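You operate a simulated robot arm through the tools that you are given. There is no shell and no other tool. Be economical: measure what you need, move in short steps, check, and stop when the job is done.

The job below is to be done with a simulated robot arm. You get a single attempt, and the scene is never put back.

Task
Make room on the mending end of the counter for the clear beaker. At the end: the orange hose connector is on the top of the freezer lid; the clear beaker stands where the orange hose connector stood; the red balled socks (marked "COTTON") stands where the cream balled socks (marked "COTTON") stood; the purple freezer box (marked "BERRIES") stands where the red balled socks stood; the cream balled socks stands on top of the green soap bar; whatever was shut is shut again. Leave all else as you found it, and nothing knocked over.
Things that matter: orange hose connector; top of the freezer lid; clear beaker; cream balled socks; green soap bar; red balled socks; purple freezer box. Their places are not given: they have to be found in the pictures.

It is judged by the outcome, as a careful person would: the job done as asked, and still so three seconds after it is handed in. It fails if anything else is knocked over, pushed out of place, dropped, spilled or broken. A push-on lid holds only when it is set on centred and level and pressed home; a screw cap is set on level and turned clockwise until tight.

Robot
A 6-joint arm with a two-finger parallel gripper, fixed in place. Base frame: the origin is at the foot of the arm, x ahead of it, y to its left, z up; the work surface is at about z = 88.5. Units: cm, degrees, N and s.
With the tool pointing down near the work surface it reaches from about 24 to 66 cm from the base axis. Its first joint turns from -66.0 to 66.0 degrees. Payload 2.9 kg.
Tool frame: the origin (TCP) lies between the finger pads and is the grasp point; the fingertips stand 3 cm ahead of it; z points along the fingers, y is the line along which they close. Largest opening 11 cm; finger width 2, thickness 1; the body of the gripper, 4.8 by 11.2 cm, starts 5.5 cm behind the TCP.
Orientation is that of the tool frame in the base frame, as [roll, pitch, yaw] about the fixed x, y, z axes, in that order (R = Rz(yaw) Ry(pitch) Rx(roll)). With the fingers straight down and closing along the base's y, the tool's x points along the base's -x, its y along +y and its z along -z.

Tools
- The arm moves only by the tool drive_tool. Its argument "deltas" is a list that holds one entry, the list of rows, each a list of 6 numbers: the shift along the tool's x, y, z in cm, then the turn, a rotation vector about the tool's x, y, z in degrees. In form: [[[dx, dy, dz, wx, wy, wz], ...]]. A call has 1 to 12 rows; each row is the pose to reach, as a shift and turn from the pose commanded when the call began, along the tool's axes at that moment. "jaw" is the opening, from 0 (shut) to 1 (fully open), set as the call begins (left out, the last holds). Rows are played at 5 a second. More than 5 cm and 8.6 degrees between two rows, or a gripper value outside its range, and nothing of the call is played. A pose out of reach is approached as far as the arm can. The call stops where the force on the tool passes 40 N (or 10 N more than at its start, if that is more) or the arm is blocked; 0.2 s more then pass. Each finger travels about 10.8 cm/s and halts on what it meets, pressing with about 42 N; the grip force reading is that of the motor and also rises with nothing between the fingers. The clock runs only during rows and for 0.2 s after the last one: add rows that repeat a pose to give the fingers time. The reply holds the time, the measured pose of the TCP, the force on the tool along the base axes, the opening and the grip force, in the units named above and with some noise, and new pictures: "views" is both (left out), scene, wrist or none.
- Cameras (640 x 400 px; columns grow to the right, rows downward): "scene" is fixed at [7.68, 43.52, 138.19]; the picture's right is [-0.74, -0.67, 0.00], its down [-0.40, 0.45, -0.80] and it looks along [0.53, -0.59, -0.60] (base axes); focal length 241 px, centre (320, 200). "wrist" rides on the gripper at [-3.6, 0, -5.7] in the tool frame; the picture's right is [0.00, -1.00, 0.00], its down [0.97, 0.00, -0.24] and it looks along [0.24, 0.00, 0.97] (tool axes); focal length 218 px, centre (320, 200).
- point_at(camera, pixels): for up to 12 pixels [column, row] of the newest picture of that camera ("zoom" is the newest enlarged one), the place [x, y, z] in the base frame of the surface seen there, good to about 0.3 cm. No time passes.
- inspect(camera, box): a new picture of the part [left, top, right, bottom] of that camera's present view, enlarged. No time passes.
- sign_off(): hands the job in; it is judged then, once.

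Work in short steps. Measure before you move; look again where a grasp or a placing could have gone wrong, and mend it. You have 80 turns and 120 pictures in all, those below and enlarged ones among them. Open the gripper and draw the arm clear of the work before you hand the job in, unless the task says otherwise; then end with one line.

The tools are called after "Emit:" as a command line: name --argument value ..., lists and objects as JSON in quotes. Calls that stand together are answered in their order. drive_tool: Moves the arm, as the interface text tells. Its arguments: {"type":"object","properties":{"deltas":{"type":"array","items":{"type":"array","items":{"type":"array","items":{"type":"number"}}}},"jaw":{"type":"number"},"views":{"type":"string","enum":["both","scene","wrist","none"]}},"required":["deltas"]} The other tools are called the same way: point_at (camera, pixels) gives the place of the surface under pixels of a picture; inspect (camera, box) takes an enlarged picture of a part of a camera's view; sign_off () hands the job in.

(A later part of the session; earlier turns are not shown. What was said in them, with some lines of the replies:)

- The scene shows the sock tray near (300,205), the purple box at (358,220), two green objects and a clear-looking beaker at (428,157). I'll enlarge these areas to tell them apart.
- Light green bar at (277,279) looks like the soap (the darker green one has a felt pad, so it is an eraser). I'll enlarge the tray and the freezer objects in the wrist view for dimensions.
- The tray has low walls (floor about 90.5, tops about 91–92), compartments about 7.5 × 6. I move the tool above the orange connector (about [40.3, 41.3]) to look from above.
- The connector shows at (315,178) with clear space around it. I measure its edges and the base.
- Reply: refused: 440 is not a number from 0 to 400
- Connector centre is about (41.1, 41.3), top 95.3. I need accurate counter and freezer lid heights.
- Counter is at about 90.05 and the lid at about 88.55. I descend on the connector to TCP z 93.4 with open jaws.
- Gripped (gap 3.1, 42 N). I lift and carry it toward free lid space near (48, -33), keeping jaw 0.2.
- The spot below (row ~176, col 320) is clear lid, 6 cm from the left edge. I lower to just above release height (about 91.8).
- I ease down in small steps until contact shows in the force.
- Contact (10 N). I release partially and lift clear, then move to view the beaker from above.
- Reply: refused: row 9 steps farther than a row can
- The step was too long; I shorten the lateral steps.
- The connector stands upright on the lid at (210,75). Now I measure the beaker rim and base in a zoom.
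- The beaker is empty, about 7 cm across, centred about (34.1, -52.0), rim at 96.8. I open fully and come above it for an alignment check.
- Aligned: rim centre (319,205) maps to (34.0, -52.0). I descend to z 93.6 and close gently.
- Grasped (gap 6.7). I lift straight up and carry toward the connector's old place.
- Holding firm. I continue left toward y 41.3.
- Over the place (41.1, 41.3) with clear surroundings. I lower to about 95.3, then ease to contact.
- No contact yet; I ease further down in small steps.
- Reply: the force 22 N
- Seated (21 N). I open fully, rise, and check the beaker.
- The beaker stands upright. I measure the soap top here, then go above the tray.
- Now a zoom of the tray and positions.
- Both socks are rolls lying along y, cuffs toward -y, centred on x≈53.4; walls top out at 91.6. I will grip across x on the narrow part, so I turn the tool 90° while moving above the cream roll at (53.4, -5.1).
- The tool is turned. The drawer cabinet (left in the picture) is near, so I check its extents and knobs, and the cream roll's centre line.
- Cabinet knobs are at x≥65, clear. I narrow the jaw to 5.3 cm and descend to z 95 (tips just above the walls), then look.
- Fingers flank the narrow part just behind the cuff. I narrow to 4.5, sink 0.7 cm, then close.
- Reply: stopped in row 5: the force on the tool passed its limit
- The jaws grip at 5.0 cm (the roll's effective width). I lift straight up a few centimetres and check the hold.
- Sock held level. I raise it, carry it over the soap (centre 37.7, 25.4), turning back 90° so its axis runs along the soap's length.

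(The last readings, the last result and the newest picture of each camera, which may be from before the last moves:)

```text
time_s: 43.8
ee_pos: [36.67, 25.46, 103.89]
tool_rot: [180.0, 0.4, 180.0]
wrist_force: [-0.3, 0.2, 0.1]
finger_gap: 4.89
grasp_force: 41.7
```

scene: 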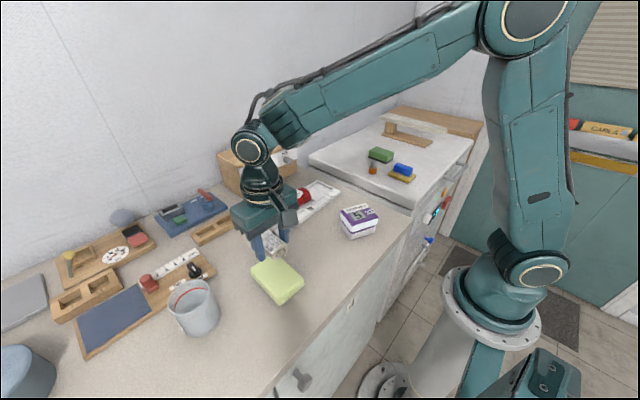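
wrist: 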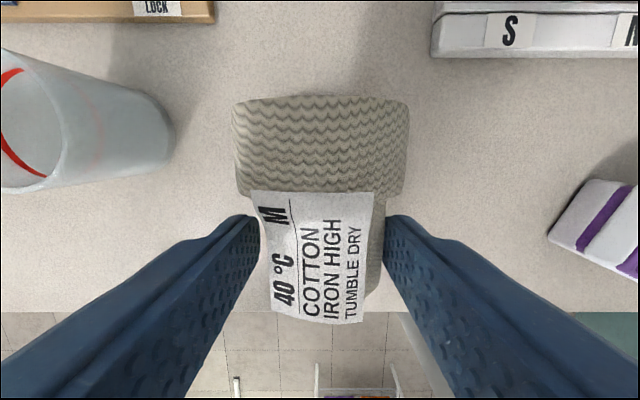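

The soap is hidden beneath the sock as expected. I lower to about 97.9, then ease to contact.

Emit:
drive_tool --deltas '[[[0.1, 0, 2.5, 0, 0, 0], [0.1, 0, 4.8, 0, 0, 0], [0.1, 0, 5.7, 0, 0, 0], [0.1, 0, 5.9, 0, 0, 0], [0.1, 0, 5.9, 0, 0, 0]]]'

Emit:
drive_tool --deltas '[[[0, 0, 0.15, 0, 0, 0], [0, 0, 0.3, 0, 0, 0], [0, 0, 0.4, 0, 0, 0], [0, 0, 0.4, 0, 0, 0]]]' --views "none"

```text
time_s: 45.0
ee_pos: [36.3, 25.53, 97.96]
tool_rot: [180.0, 0.4, -180.0]
wrist_force: [0.0, 0.7, -0.2]
finger_gap: 4.88
grasp_force: 42.3
```

scene: 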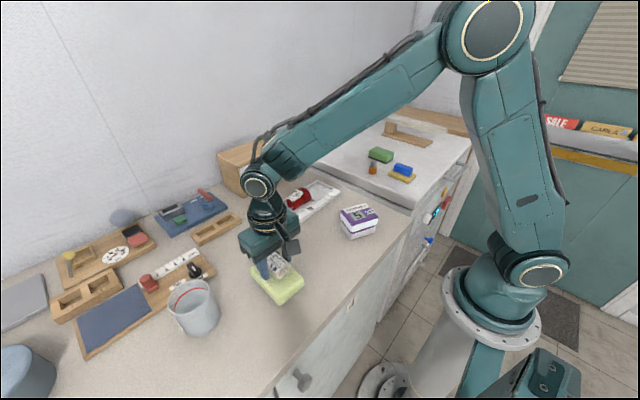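
wrist: 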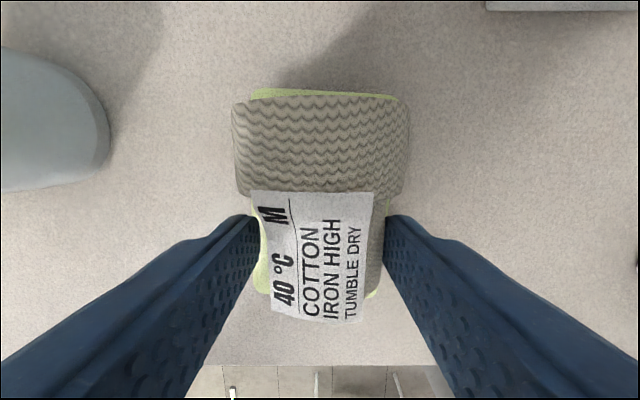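

```text
time_s: 46.0
ee_pos: [36.43, 25.54, 97.56]
tool_rot: [-179.9, 0.3, -180.0]
wrist_force: [-0.6, -1.0, 3.3]
finger_gap: 4.92
grasp_force: 42.3
```

Light touch (3 N). I press 0.1 cm more, checking force, then release.

Emit:
drive_tool --deltas '[[[0, 0, 0.1, 0, 0, 0], [0, 0, 0.12, 0, 0, 0]]]' --views "none"

Emit:
drive_tool --deltas '[[[0, 0, 0, 0, 0, 0], [0, 0, 0, 0, 0, 0], [0, 0, 0, 0, 0, 0], [0, 0, 0, 0, 0, 0]]]' --jaw 0.58 --views "wrist"

```text
time_s: 46.6
ee_pos: [36.33, 25.54, 97.57]
tool_rot: [179.9, 0.4, 179.9]
wrist_force: [-0.1, -1.7, 17.3]
finger_gap: 4.93
grasp_force: 41.9
```

```text
time_s: 47.6
ee_pos: [36.29, 25.66, 97.6]
tool_rot: [-179.9, 0.2, 179.9]
wrist_force: [-0.1, 0.4, 0.5]
finger_gap: 6.38
grasp_force: 0.0
```

wrist: 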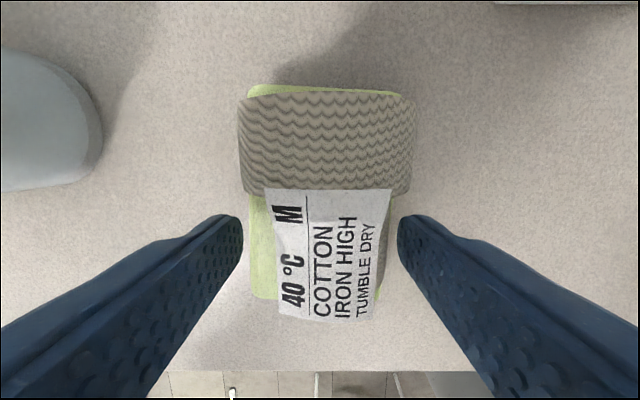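

Sock stays put on the soap. I lift straight up and view the result.

Emit:
drive_tool --deltas '[[[0, 0, -2, 0, 0, 0], [0, 0, -6, 0, 0, 0], [0, 0, -10, 0, 0, 0], [0, 0, -13, 0, 0, 0], [0, 0, -13, 0, 0, 0]]]'

Emit:
inspect --camera "scene" --box '[230, 170, 390, 310]'

```text
time_s: 48.8
ee_pos: [36.26, 25.53, 110.49]
tool_rot: [180.0, 0.3, 180.0]
wrist_force: [0.3, -0.3, 0.8]
finger_gap: 6.37
grasp_force: 0.1
```

scene: 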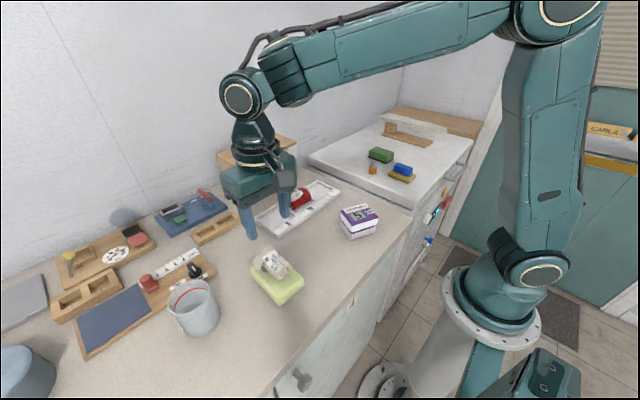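
wrist: 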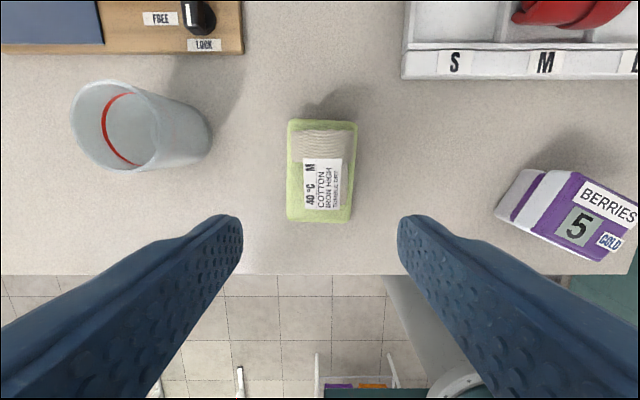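

```text
2.86 times, centred on (310, 240) of scene
```

zoom: 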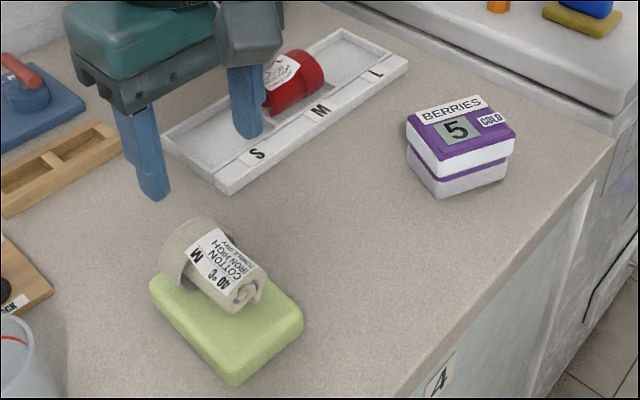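

Cream sock rests well on the soap. I now return to the tray with the tool turned 90°, above the red roll at (53.3, 3.7).

Emit:
drive_tool --deltas '[[[-1.5, -2, 0, 0, 0, 8.2], [-3, -4, 0, 0, 0, 16.4], [-4.5, -6, 0, 0, 0, 24.6], [-6, -8, 0, 0, 0, 32.8], [-7.5, -10, 0, 0, 0, 41], [-9, -12, 0, 0, 0, 49.2], [-10.5, -14, 0, 0, 0, 57.4], [-12, -16, 0, 0, 0, 65.6], [-13.5, -18, 0, 0, 0, 73.8], [-15.5, -20, 0, 0, 0, 82], [-17.05, -21.9, 0, 0, 0, 90], [-17.05, -21.9, 3, -0.3, 0, 90]]]' --jaw 0.49 --views "wrist"

```text
time_s: 51.4
ee_pos: [53.42, 3.65, 107.65]
tool_rot: [179.4, -0.1, 89.9]
wrist_force: [-0.1, 0.6, -0.3]
finger_gap: 5.41
grasp_force: 0.0
```

wrist: 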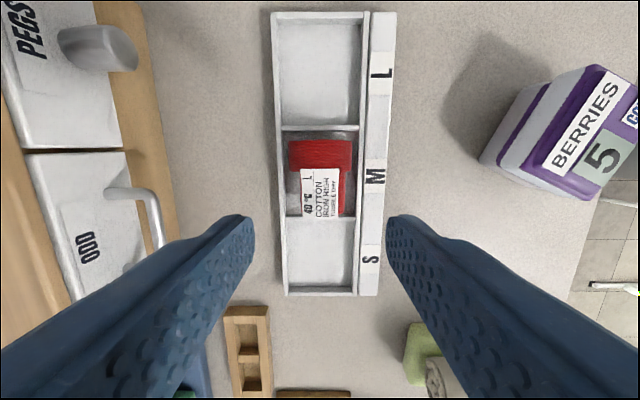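

Tool tilt is 0.6° off; I'll fix that. First I measure the red roll here.

Emit:
inspect --camera "wrist" --box '[260, 110, 400, 230]'

Emit:
point_at --camera "wrist" --pixels '[[289, 155], [320, 155], [351, 155], [320, 143], [320, 166], [293, 168], [346, 168], [320, 214], [346, 190], [303, 175], [342, 200], [320, 190]]'

```text
3.33 times, centred on (330, 170) of wrist
```

zoom: 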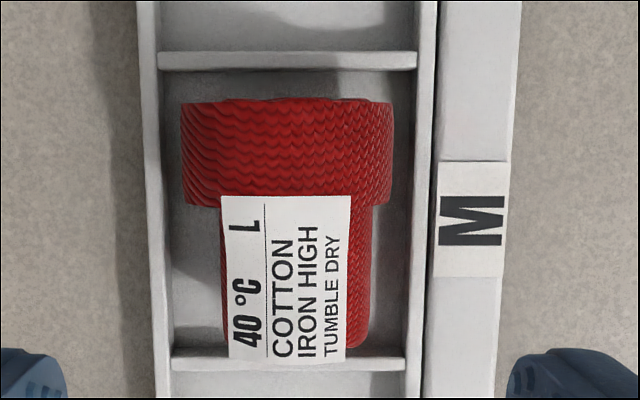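

```text
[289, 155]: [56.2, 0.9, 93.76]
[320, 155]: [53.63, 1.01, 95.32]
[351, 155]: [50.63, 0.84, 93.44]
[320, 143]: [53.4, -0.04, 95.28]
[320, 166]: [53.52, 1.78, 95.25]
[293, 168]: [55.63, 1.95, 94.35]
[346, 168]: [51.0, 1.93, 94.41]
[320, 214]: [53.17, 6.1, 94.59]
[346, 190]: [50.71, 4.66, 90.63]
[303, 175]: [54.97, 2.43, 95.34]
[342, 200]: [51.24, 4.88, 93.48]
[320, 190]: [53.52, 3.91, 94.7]
```

Red roll: centre x 53.45, cuff ends at y 2.2 (9.1 cm from cream's equivalent). I descend at y 4.1 to z 95.2, levelling the tool, then look.

Emit:
drive_tool --deltas '[[[0.45, 0.03, 0, 0, 0.6, 0], [0.45, 0.03, 4, 0, 0.6, 0], [0.45, 0.03, 8, 0, 0.6, 0], [0.45, 0.03, 11, 0, 0.6, 0], [0.45, 0.03, 12.4, 0, 0.6, 0], [0.45, 0.03, 12.4, 0, 0.6, 0]]]' --jaw 0.52 --views "wrist"

```text
time_s: 52.8
ee_pos: [53.51, 4.11, 95.13]
tool_rot: [179.4, -0.8, 90.0]
wrist_force: [-0.3, -0.8, -0.1]
finger_gap: 5.74
grasp_force: 0.0
```

wrist: 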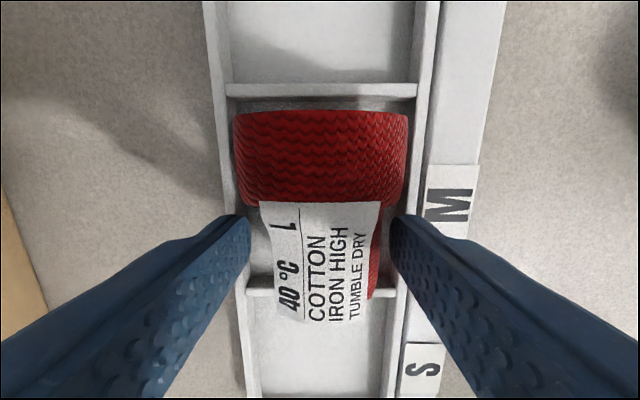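

Fingers flank the roll well. I correct the small tilt (wx +0.6, wy −0.8), then close.

Emit:
drive_tool --deltas '[[[0, 0, 0, 0.6, -0.8, 0], [0, 0, 0, 0.6, -0.8, 0]]]' --views "none"

Emit:
drive_tool --deltas '[[[0, 0, 0, 0, 0, 0], [0, 0, 0, 0, 0, 0], [0, 0, 0, 0, 0, 0], [0, 0, 0, 0, 0, 0]]]' --jaw 0.38 --views "none"

Emit:
drive_tool --deltas '[[[0, 0, -0.5, 0, 0, 0], [0, 0, -1.5, 0, 0, 0], [0, 0, -4, 0, 0, 0], [0, 0, -7, 0, 0, 0], [0, 0, -7, 0, 0, 0]]]' --views "wrist"

```text
time_s: 53.4
ee_pos: [53.43, 4.19, 95.19]
tool_rot: [-179.9, 0.0, 89.9]
wrist_force: [-0.2, -0.4, 0.0]
finger_gap: 5.74
grasp_force: 0.0
```

```text
time_s: 54.4
ee_pos: [53.43, 4.1, 95.17]
tool_rot: [-179.9, 0.0, 90.0]
wrist_force: [-0.6, 0.8, -0.2]
finger_gap: 4.92
grasp_force: 42.0
```

```text
time_s: 55.6
ee_pos: [53.49, 4.25, 102.25]
tool_rot: [-180.0, -0.1, 90.0]
wrist_force: [0.5, -0.1, -0.8]
finger_gap: 4.92
grasp_force: 41.9
```

wrist: 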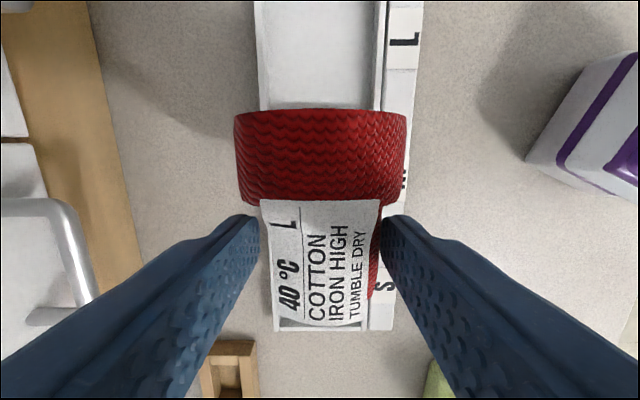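

Held level at 4.9 cm. I shift to y −5.0 over the L slot and lower to just above release height.

Emit:
drive_tool --deltas '[[[-3, 0, -1, 0, 0, 0], [-6.5, 0, -1, 0, 0, 0], [-9.15, 0, -1, 0, 0, 0], [-9.15, 0, 0, 0, 0, 0], [-9.15, 0, 3, 0, 0, 0], [-9.15, 0, 5, 0, 0, 0], [-9.15, 0, 5, 0, 0, 0]]]'

```text
time_s: 57.2
ee_pos: [53.5, -5.06, 97.23]
tool_rot: [-179.9, 0.0, 90.1]
wrist_force: [0.8, 0.5, -0.7]
finger_gap: 4.91
grasp_force: 42.7
```

scene: 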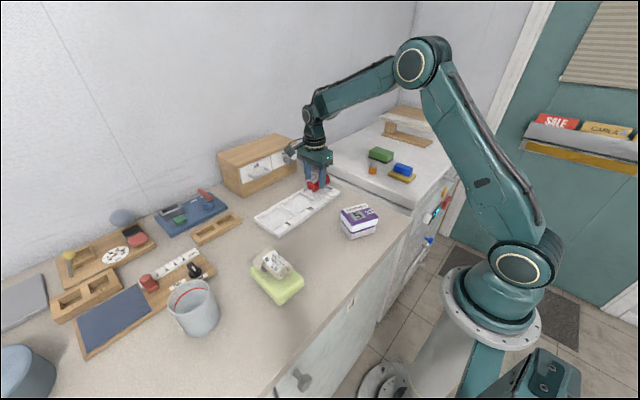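
wrist: 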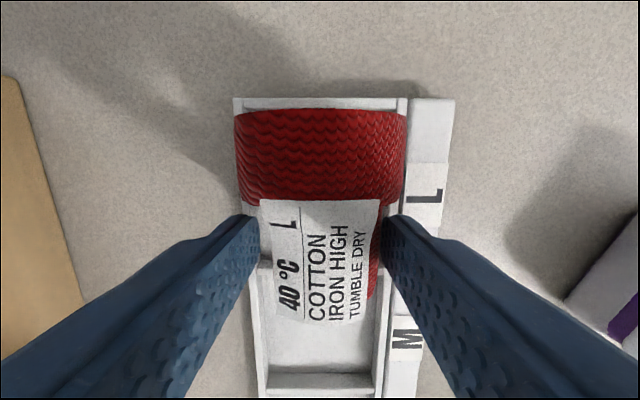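

Aligned within the L slot. I lower to 95.4, then ease to contact.

Emit:
drive_tool --deltas '[[[0, -0.05, 1, 0, 0, 0], [0, -0.05, 1.7, 0, 0, 0], [0, -0.05, 1.95, 0, 0, 0], [0, -0.05, 2.1, 0, 0, 0], [0, -0.05, 2.1, 0, 0, 0]]]' --views "wrist"

```text
time_s: 58.4
ee_pos: [53.53, -5.25, 95.13]
tool_rot: [-180.0, 0.0, 90.0]
wrist_force: [-3.6, 1.9, 12.8]
finger_gap: 4.91
grasp_force: 42.3
```

wrist: 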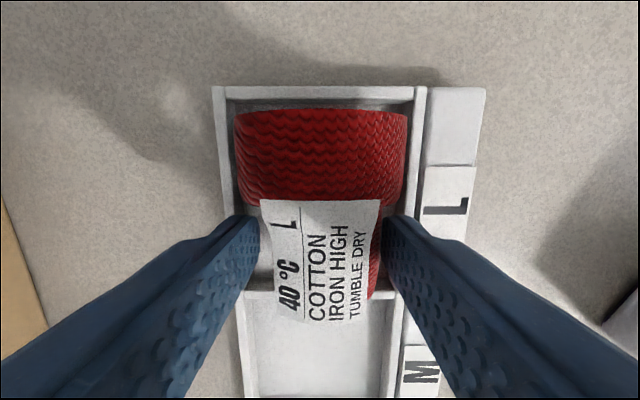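

Seated (13 N) and matching cream's old position to about 0.2 cm. I release slightly and lift.

Emit:
drive_tool --deltas '[[[0, 0, -0.05, 0, 0, 0], [0, 0, -0.05, 0, 0, 0], [0, 0, -0.05, 0, 0, 0], [0, 0, -1.5, 0, 0, 0], [0, 0, -5, 0, 0, 0], [0, 0, -9, 0, 0, 0], [0, 0, -13, 0, 0, 0], [0, 0, -16, 0, 0, 0], [0, 0, -16, 0, 0, 0]]]' --jaw 0.54

```text
time_s: 60.4
ee_pos: [53.39, -5.03, 111.16]
tool_rot: [-179.9, -0.1, 89.9]
wrist_force: [0.0, 0.8, -0.3]
finger_gap: 5.95
grasp_force: 0.1
```

scene: 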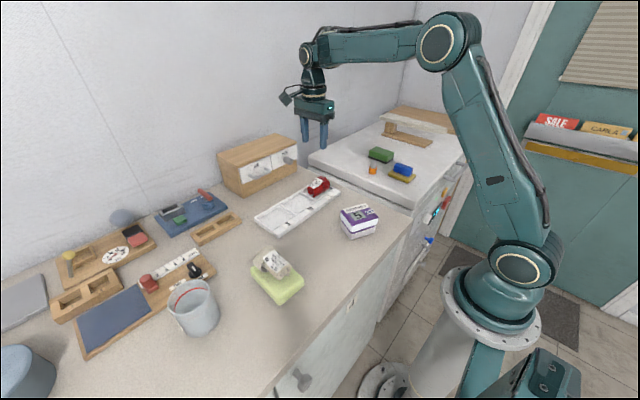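
wrist: 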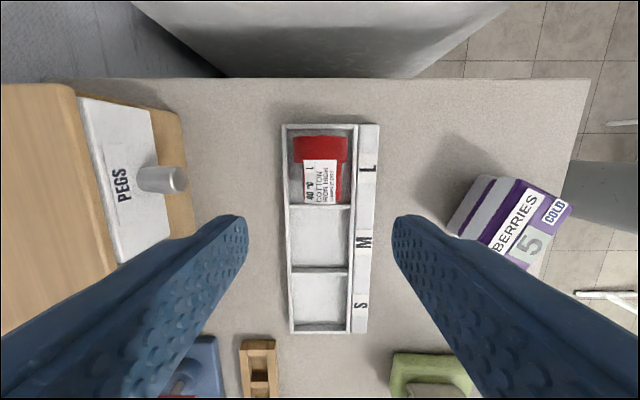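

Red is in the L slot. Next, the freezer box: I move above it (about 35, −1.3), turning back to yaw 180 for a look.

Emit:
drive_tool --deltas '[[[0.3, -1.6, 0, 0, 0, -8.2], [0.6, -3.2, 0, 0, 0, -16.4], [0.9, -4.8, 0, 0, 0, -24.6], [1.2, -6.4, 0, 0, 0, -32.8], [1.5, -8, 0, 0, 0, -41], [1.8, -9.6, 0, 0, 0, -49.2], [2.1, -11.2, 0, 0, 0, -57.4], [2.4, -12.8, 0, 0, 0, -65.6], [2.8, -14.4, 0, 0, 0, -73.8], [3.2, -16.5, 0, 0, 0, -82], [3.6, -18.4, 0, 0, 0, -90], [3.6, -18.4, 0, 0, 0, -90]]]' --jaw 1 --views "wrist"

```text
time_s: 63.0
ee_pos: [34.85, -1.43, 111.03]
tool_rot: [-180.0, -0.2, -179.9]
wrist_force: [-0.2, 0.1, 0.4]
finger_gap: 11.01
grasp_force: 0.0
```

wrist: 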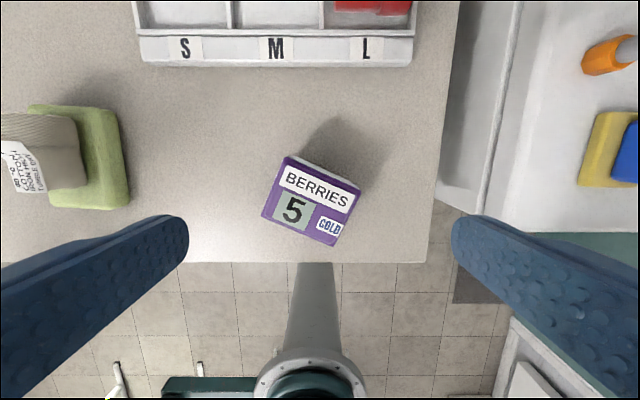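

Emit:
inspect --camera "wrist" --box '[240, 140, 380, 260]'

Emit:
point_at --camera "wrist" --pixels '[[290, 161], [357, 190], [266, 213], [334, 242], [311, 201], [325, 165], [285, 222], [300, 230]]'

```text
3.33 times, centred on (310, 200) of wrist
```

zoom: 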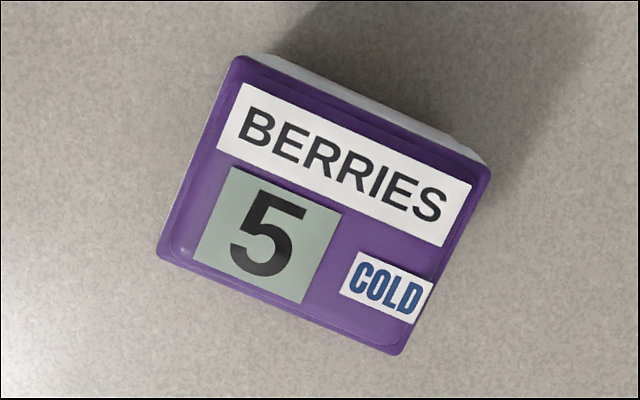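

```text
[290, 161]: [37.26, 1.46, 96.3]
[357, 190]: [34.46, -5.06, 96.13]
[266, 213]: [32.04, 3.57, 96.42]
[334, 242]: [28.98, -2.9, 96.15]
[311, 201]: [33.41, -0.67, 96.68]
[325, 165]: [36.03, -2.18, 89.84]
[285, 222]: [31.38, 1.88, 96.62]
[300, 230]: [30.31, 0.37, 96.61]
```

Box top corners give 7.1 × 5.8 cm, height 6.6, centre (33.2, −0.73), turned about 23.5°. It fits the M slot (8.3 × 7) with its long side along y. I turn the tool −66.5° to close across its short side, above its centre.

Emit:
drive_tool --deltas '[[[0.3, 0.1, 0, 0, 0, -8.2], [0.6, 0.2, 0, 0, 0, -16.4], [0.9, 0.3, 0, 0, 0, -24.6], [1.2, 0.4, 0, 0, 0, -32.8], [1.4, 0.5, 0, 0, 0, -41], [1.6, 0.6, 0, 0, 0, -49.2], [1.65, 0.7, 0, 0, 0, -57.4], [1.65, 0.7, 1, 0, 0, -63], [1.65, 0.7, 4, 0, 0, -66.5], [1.65, 0.7, 6, 0, 0, -66.5], [1.65, 0.7, 6, 0, 0, -66.5]]]' --jaw 1 --views "wrist"

```text
time_s: 65.4
ee_pos: [33.43, -0.78, 105.17]
tool_rot: [179.9, -0.2, -113.5]
wrist_force: [-0.4, 0.1, -0.8]
finger_gap: 11.01
grasp_force: 0.0
```

wrist: 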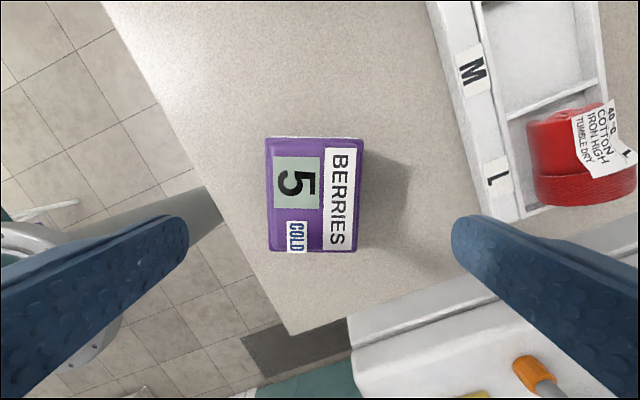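

Nearly aligned; I zoom for fine angle and centring.

Emit:
inspect --camera "wrist" --box '[240, 120, 400, 270]'

Emit:
point_at --camera "wrist" --pixels '[[269, 143], [269, 245], [359, 143], [347, 245], [315, 140], [310, 247]]'

```text
2.67 times, centred on (320, 195) of wrist
```

zoom: 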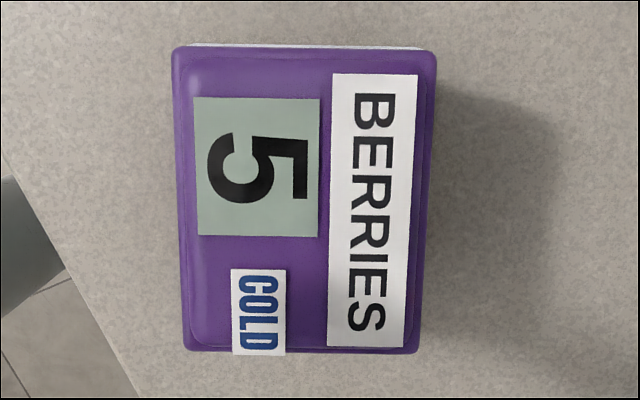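

```text
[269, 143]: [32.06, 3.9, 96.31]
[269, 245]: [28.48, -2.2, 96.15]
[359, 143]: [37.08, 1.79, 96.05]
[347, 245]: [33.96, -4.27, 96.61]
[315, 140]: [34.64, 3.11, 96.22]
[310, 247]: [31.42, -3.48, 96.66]
```

Angle good; centre is offset by tool (−0.35, +0.45). I descend with that correction to z 94.7 and close to check.

Emit:
drive_tool --deltas '[[[-0.35, 0.45, 1, 0, 0, 0], [-0.35, 0.45, 5, 0, 0, 0], [-0.35, 0.45, 8.5, 0, 0, 0], [-0.35, 0.45, 10.4, 0, 0, 0], [-0.35, 0.45, 10.4, 0, 0, 0]]]' --views "wrist"

Emit:
drive_tool --deltas '[[[0, 0, 0, 0, 0, 0], [0, 0, 0, 0, 0, 0], [0, 0, 0, 0, 0, 0], [0, 0, 0, 0, 0, 0], [0, 0, 0, 0, 0, 0]]]' --jaw 0.48 --views "none"

```text
time_s: 66.6
ee_pos: [33.02, -0.28, 94.74]
tool_rot: [179.9, 0.0, -113.6]
wrist_force: [0.5, 0.7, -0.1]
finger_gap: 10.97
grasp_force: 0.1
```

wrist: 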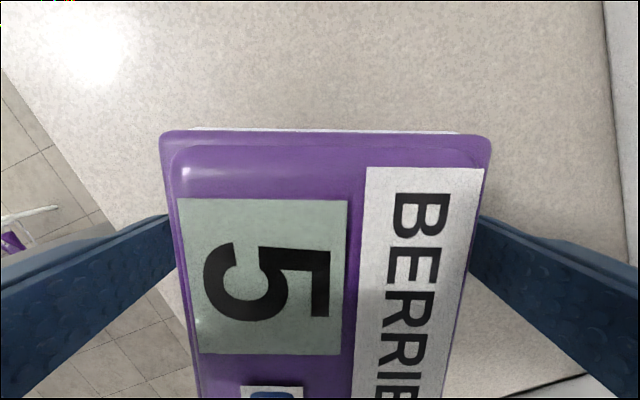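

```text
time_s: 67.8
ee_pos: [33.09, -0.39, 94.64]
tool_rot: [180.0, -0.1, -113.4]
wrist_force: [-0.3, -0.2, 0.0]
finger_gap: 6.15
grasp_force: 42.9
```

Gripped at 6.15 cm. I lift, turn −23.5° and carry to above the M slot (53.4, 2.75).

Emit:
drive_tool --deltas '[[[0, 0, -1, 0, 0, 0], [0, 0, -5, 0, 0, 0], [0, 0, -9, 0, 0, 0], [-1.5, -2.5, -11, 0, 0, -3], [-3.5, -5.5, -11, 0, 0, -8], [-5.5, -8.5, -11, 0, 0, -13], [-7.5, -12, -11, 0, 0, -18], [-9.5, -15, -11, 0, 0, -22], [-10.93, -17.4, -11, 0, 0, -23.5], [-10.93, -17.4, -8, 0, 0, -23.5], [-10.93, -17.4, -5.5, 0, 0, -23.5], [-10.93, -17.4, -5.5, 0, 0, -23.5]]]'

```text
time_s: 70.4
ee_pos: [53.44, 2.73, 100.08]
tool_rot: [179.9, 0.0, -90.0]
wrist_force: [0.2, -0.4, -3.2]
finger_gap: 6.17
grasp_force: 42.0
```

scene: 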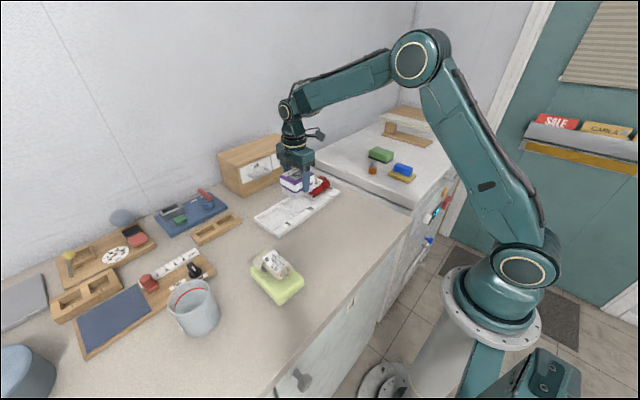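
wrist: 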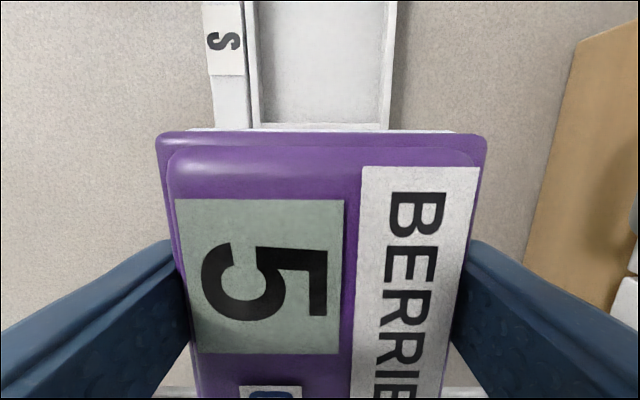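

Slot walls (cols 257–385) are centred on col 321, so x is aligned. I lower with a 0.1 cm y nudge to 95.5, then check force.

Emit:
drive_tool --deltas '[[[-0.1, 0, 1.5, 0, 0, 0], [-0.1, 0, 3, 0, 0, 0], [-0.1, 0, 3.8, 0, 0, 0], [-0.1, 0, 4.3, 0, 0, 0], [-0.1, 0, 4.6, 0, 0, 0], [-0.1, 0, 4.6, 0, 0, 0]]]'

```text
time_s: 71.8
ee_pos: [53.46, 2.97, 95.45]
tool_rot: [179.9, -0.1, -90.0]
wrist_force: [0.2, -0.5, -3.0]
finger_gap: 6.18
grasp_force: 42.5
```

scene: 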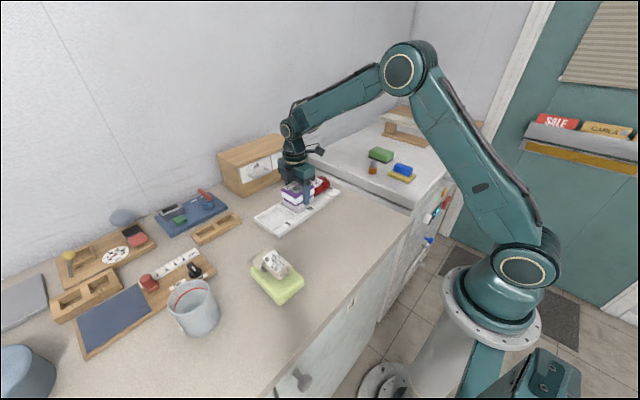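
wrist: 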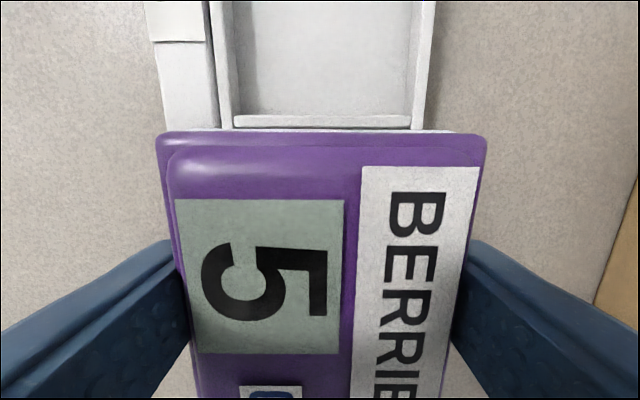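

No contact yet, box inside the slot walls. I ease down to the slot floor.

Emit:
drive_tool --deltas '[[[0, 0, 0.15, 0, 0, 0], [0, 0, 0.25, 0, 0, 0], [0, 0, 0.35, 0, 0, 0], [0, 0, 0.35, 0, 0, 0]]]' --views "none"

```text
time_s: 72.8
ee_pos: [53.38, 2.93, 95.28]
tool_rot: [179.9, 0.0, -89.9]
wrist_force: [-0.8, -0.4, 0.0]
finger_gap: 6.17
grasp_force: 42.1
```

Contact is beginning (weight now borne). I ease 0.15 cm more.

Emit:
drive_tool --deltas '[[[0, 0, 0.1, 0, 0, 0], [0, 0, 0.15, 0, 0, 0]]]' --views "none"

```text
time_s: 73.4
ee_pos: [53.38, 2.95, 95.24]
tool_rot: [-180.0, 0.0, -90.0]
wrist_force: [-5.0, 0.1, 18.6]
finger_gap: 6.15
grasp_force: 42.2
```

Seated on the slot floor (bottom ≈ 90.6). I open, then lift clear.

Emit:
drive_tool --deltas '[[[0, 0, -0.05, 0, 0, 0], [0, 0, -0.05, 0, 0, 0], [0, 0, -0.05, 0, 0, 0], [0, 0, -2, 0, 0, 0], [0, 0, -6, 0, 0, 0], [0, 0, -10, 0, 0, 0], [0, 0, -14, 0, 0, 0], [0, 0, -18, 0, 0, 0], [0, 0, -20, 0, 0, 0], [0, 0, -20, 0, 0, 0]]]' --jaw 0.68

Emit:
inspect --camera "scene" --box '[230, 120, 430, 310]'

```text
time_s: 75.6
ee_pos: [53.47, 2.96, 115.14]
tool_rot: [179.9, -0.1, -90.0]
wrist_force: [0.2, 0.3, -0.3]
finger_gap: 7.46
grasp_force: 0.1
```

scene: 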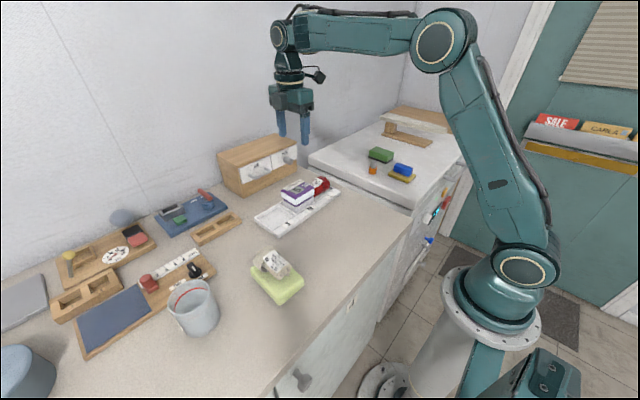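
wrist: 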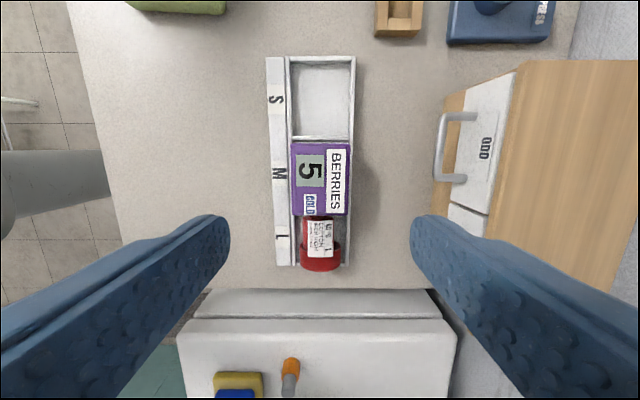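

```text
2.11 times, centred on (330, 215) of scene
```

zoom: 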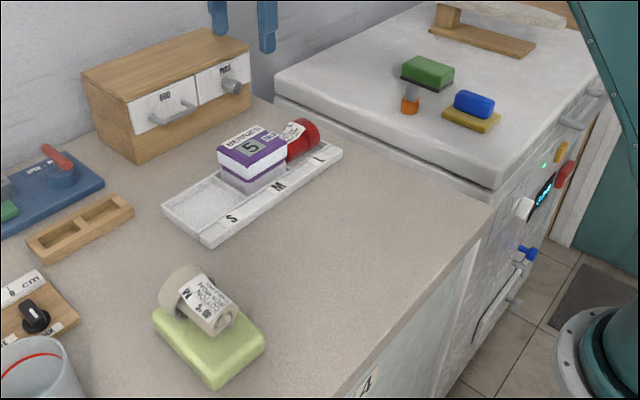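

Everything is in place: the connector and beaker are upright, the sock is on the soap, red is in L and the box is in M. The gripper is open and clear, so I hand in.

Emit:
sign_off

```text
The job is handed in.
```

The job is handed in, with every item moved as asked; in the last pictures nothing was knocked over, and I opened nothing that was shut.
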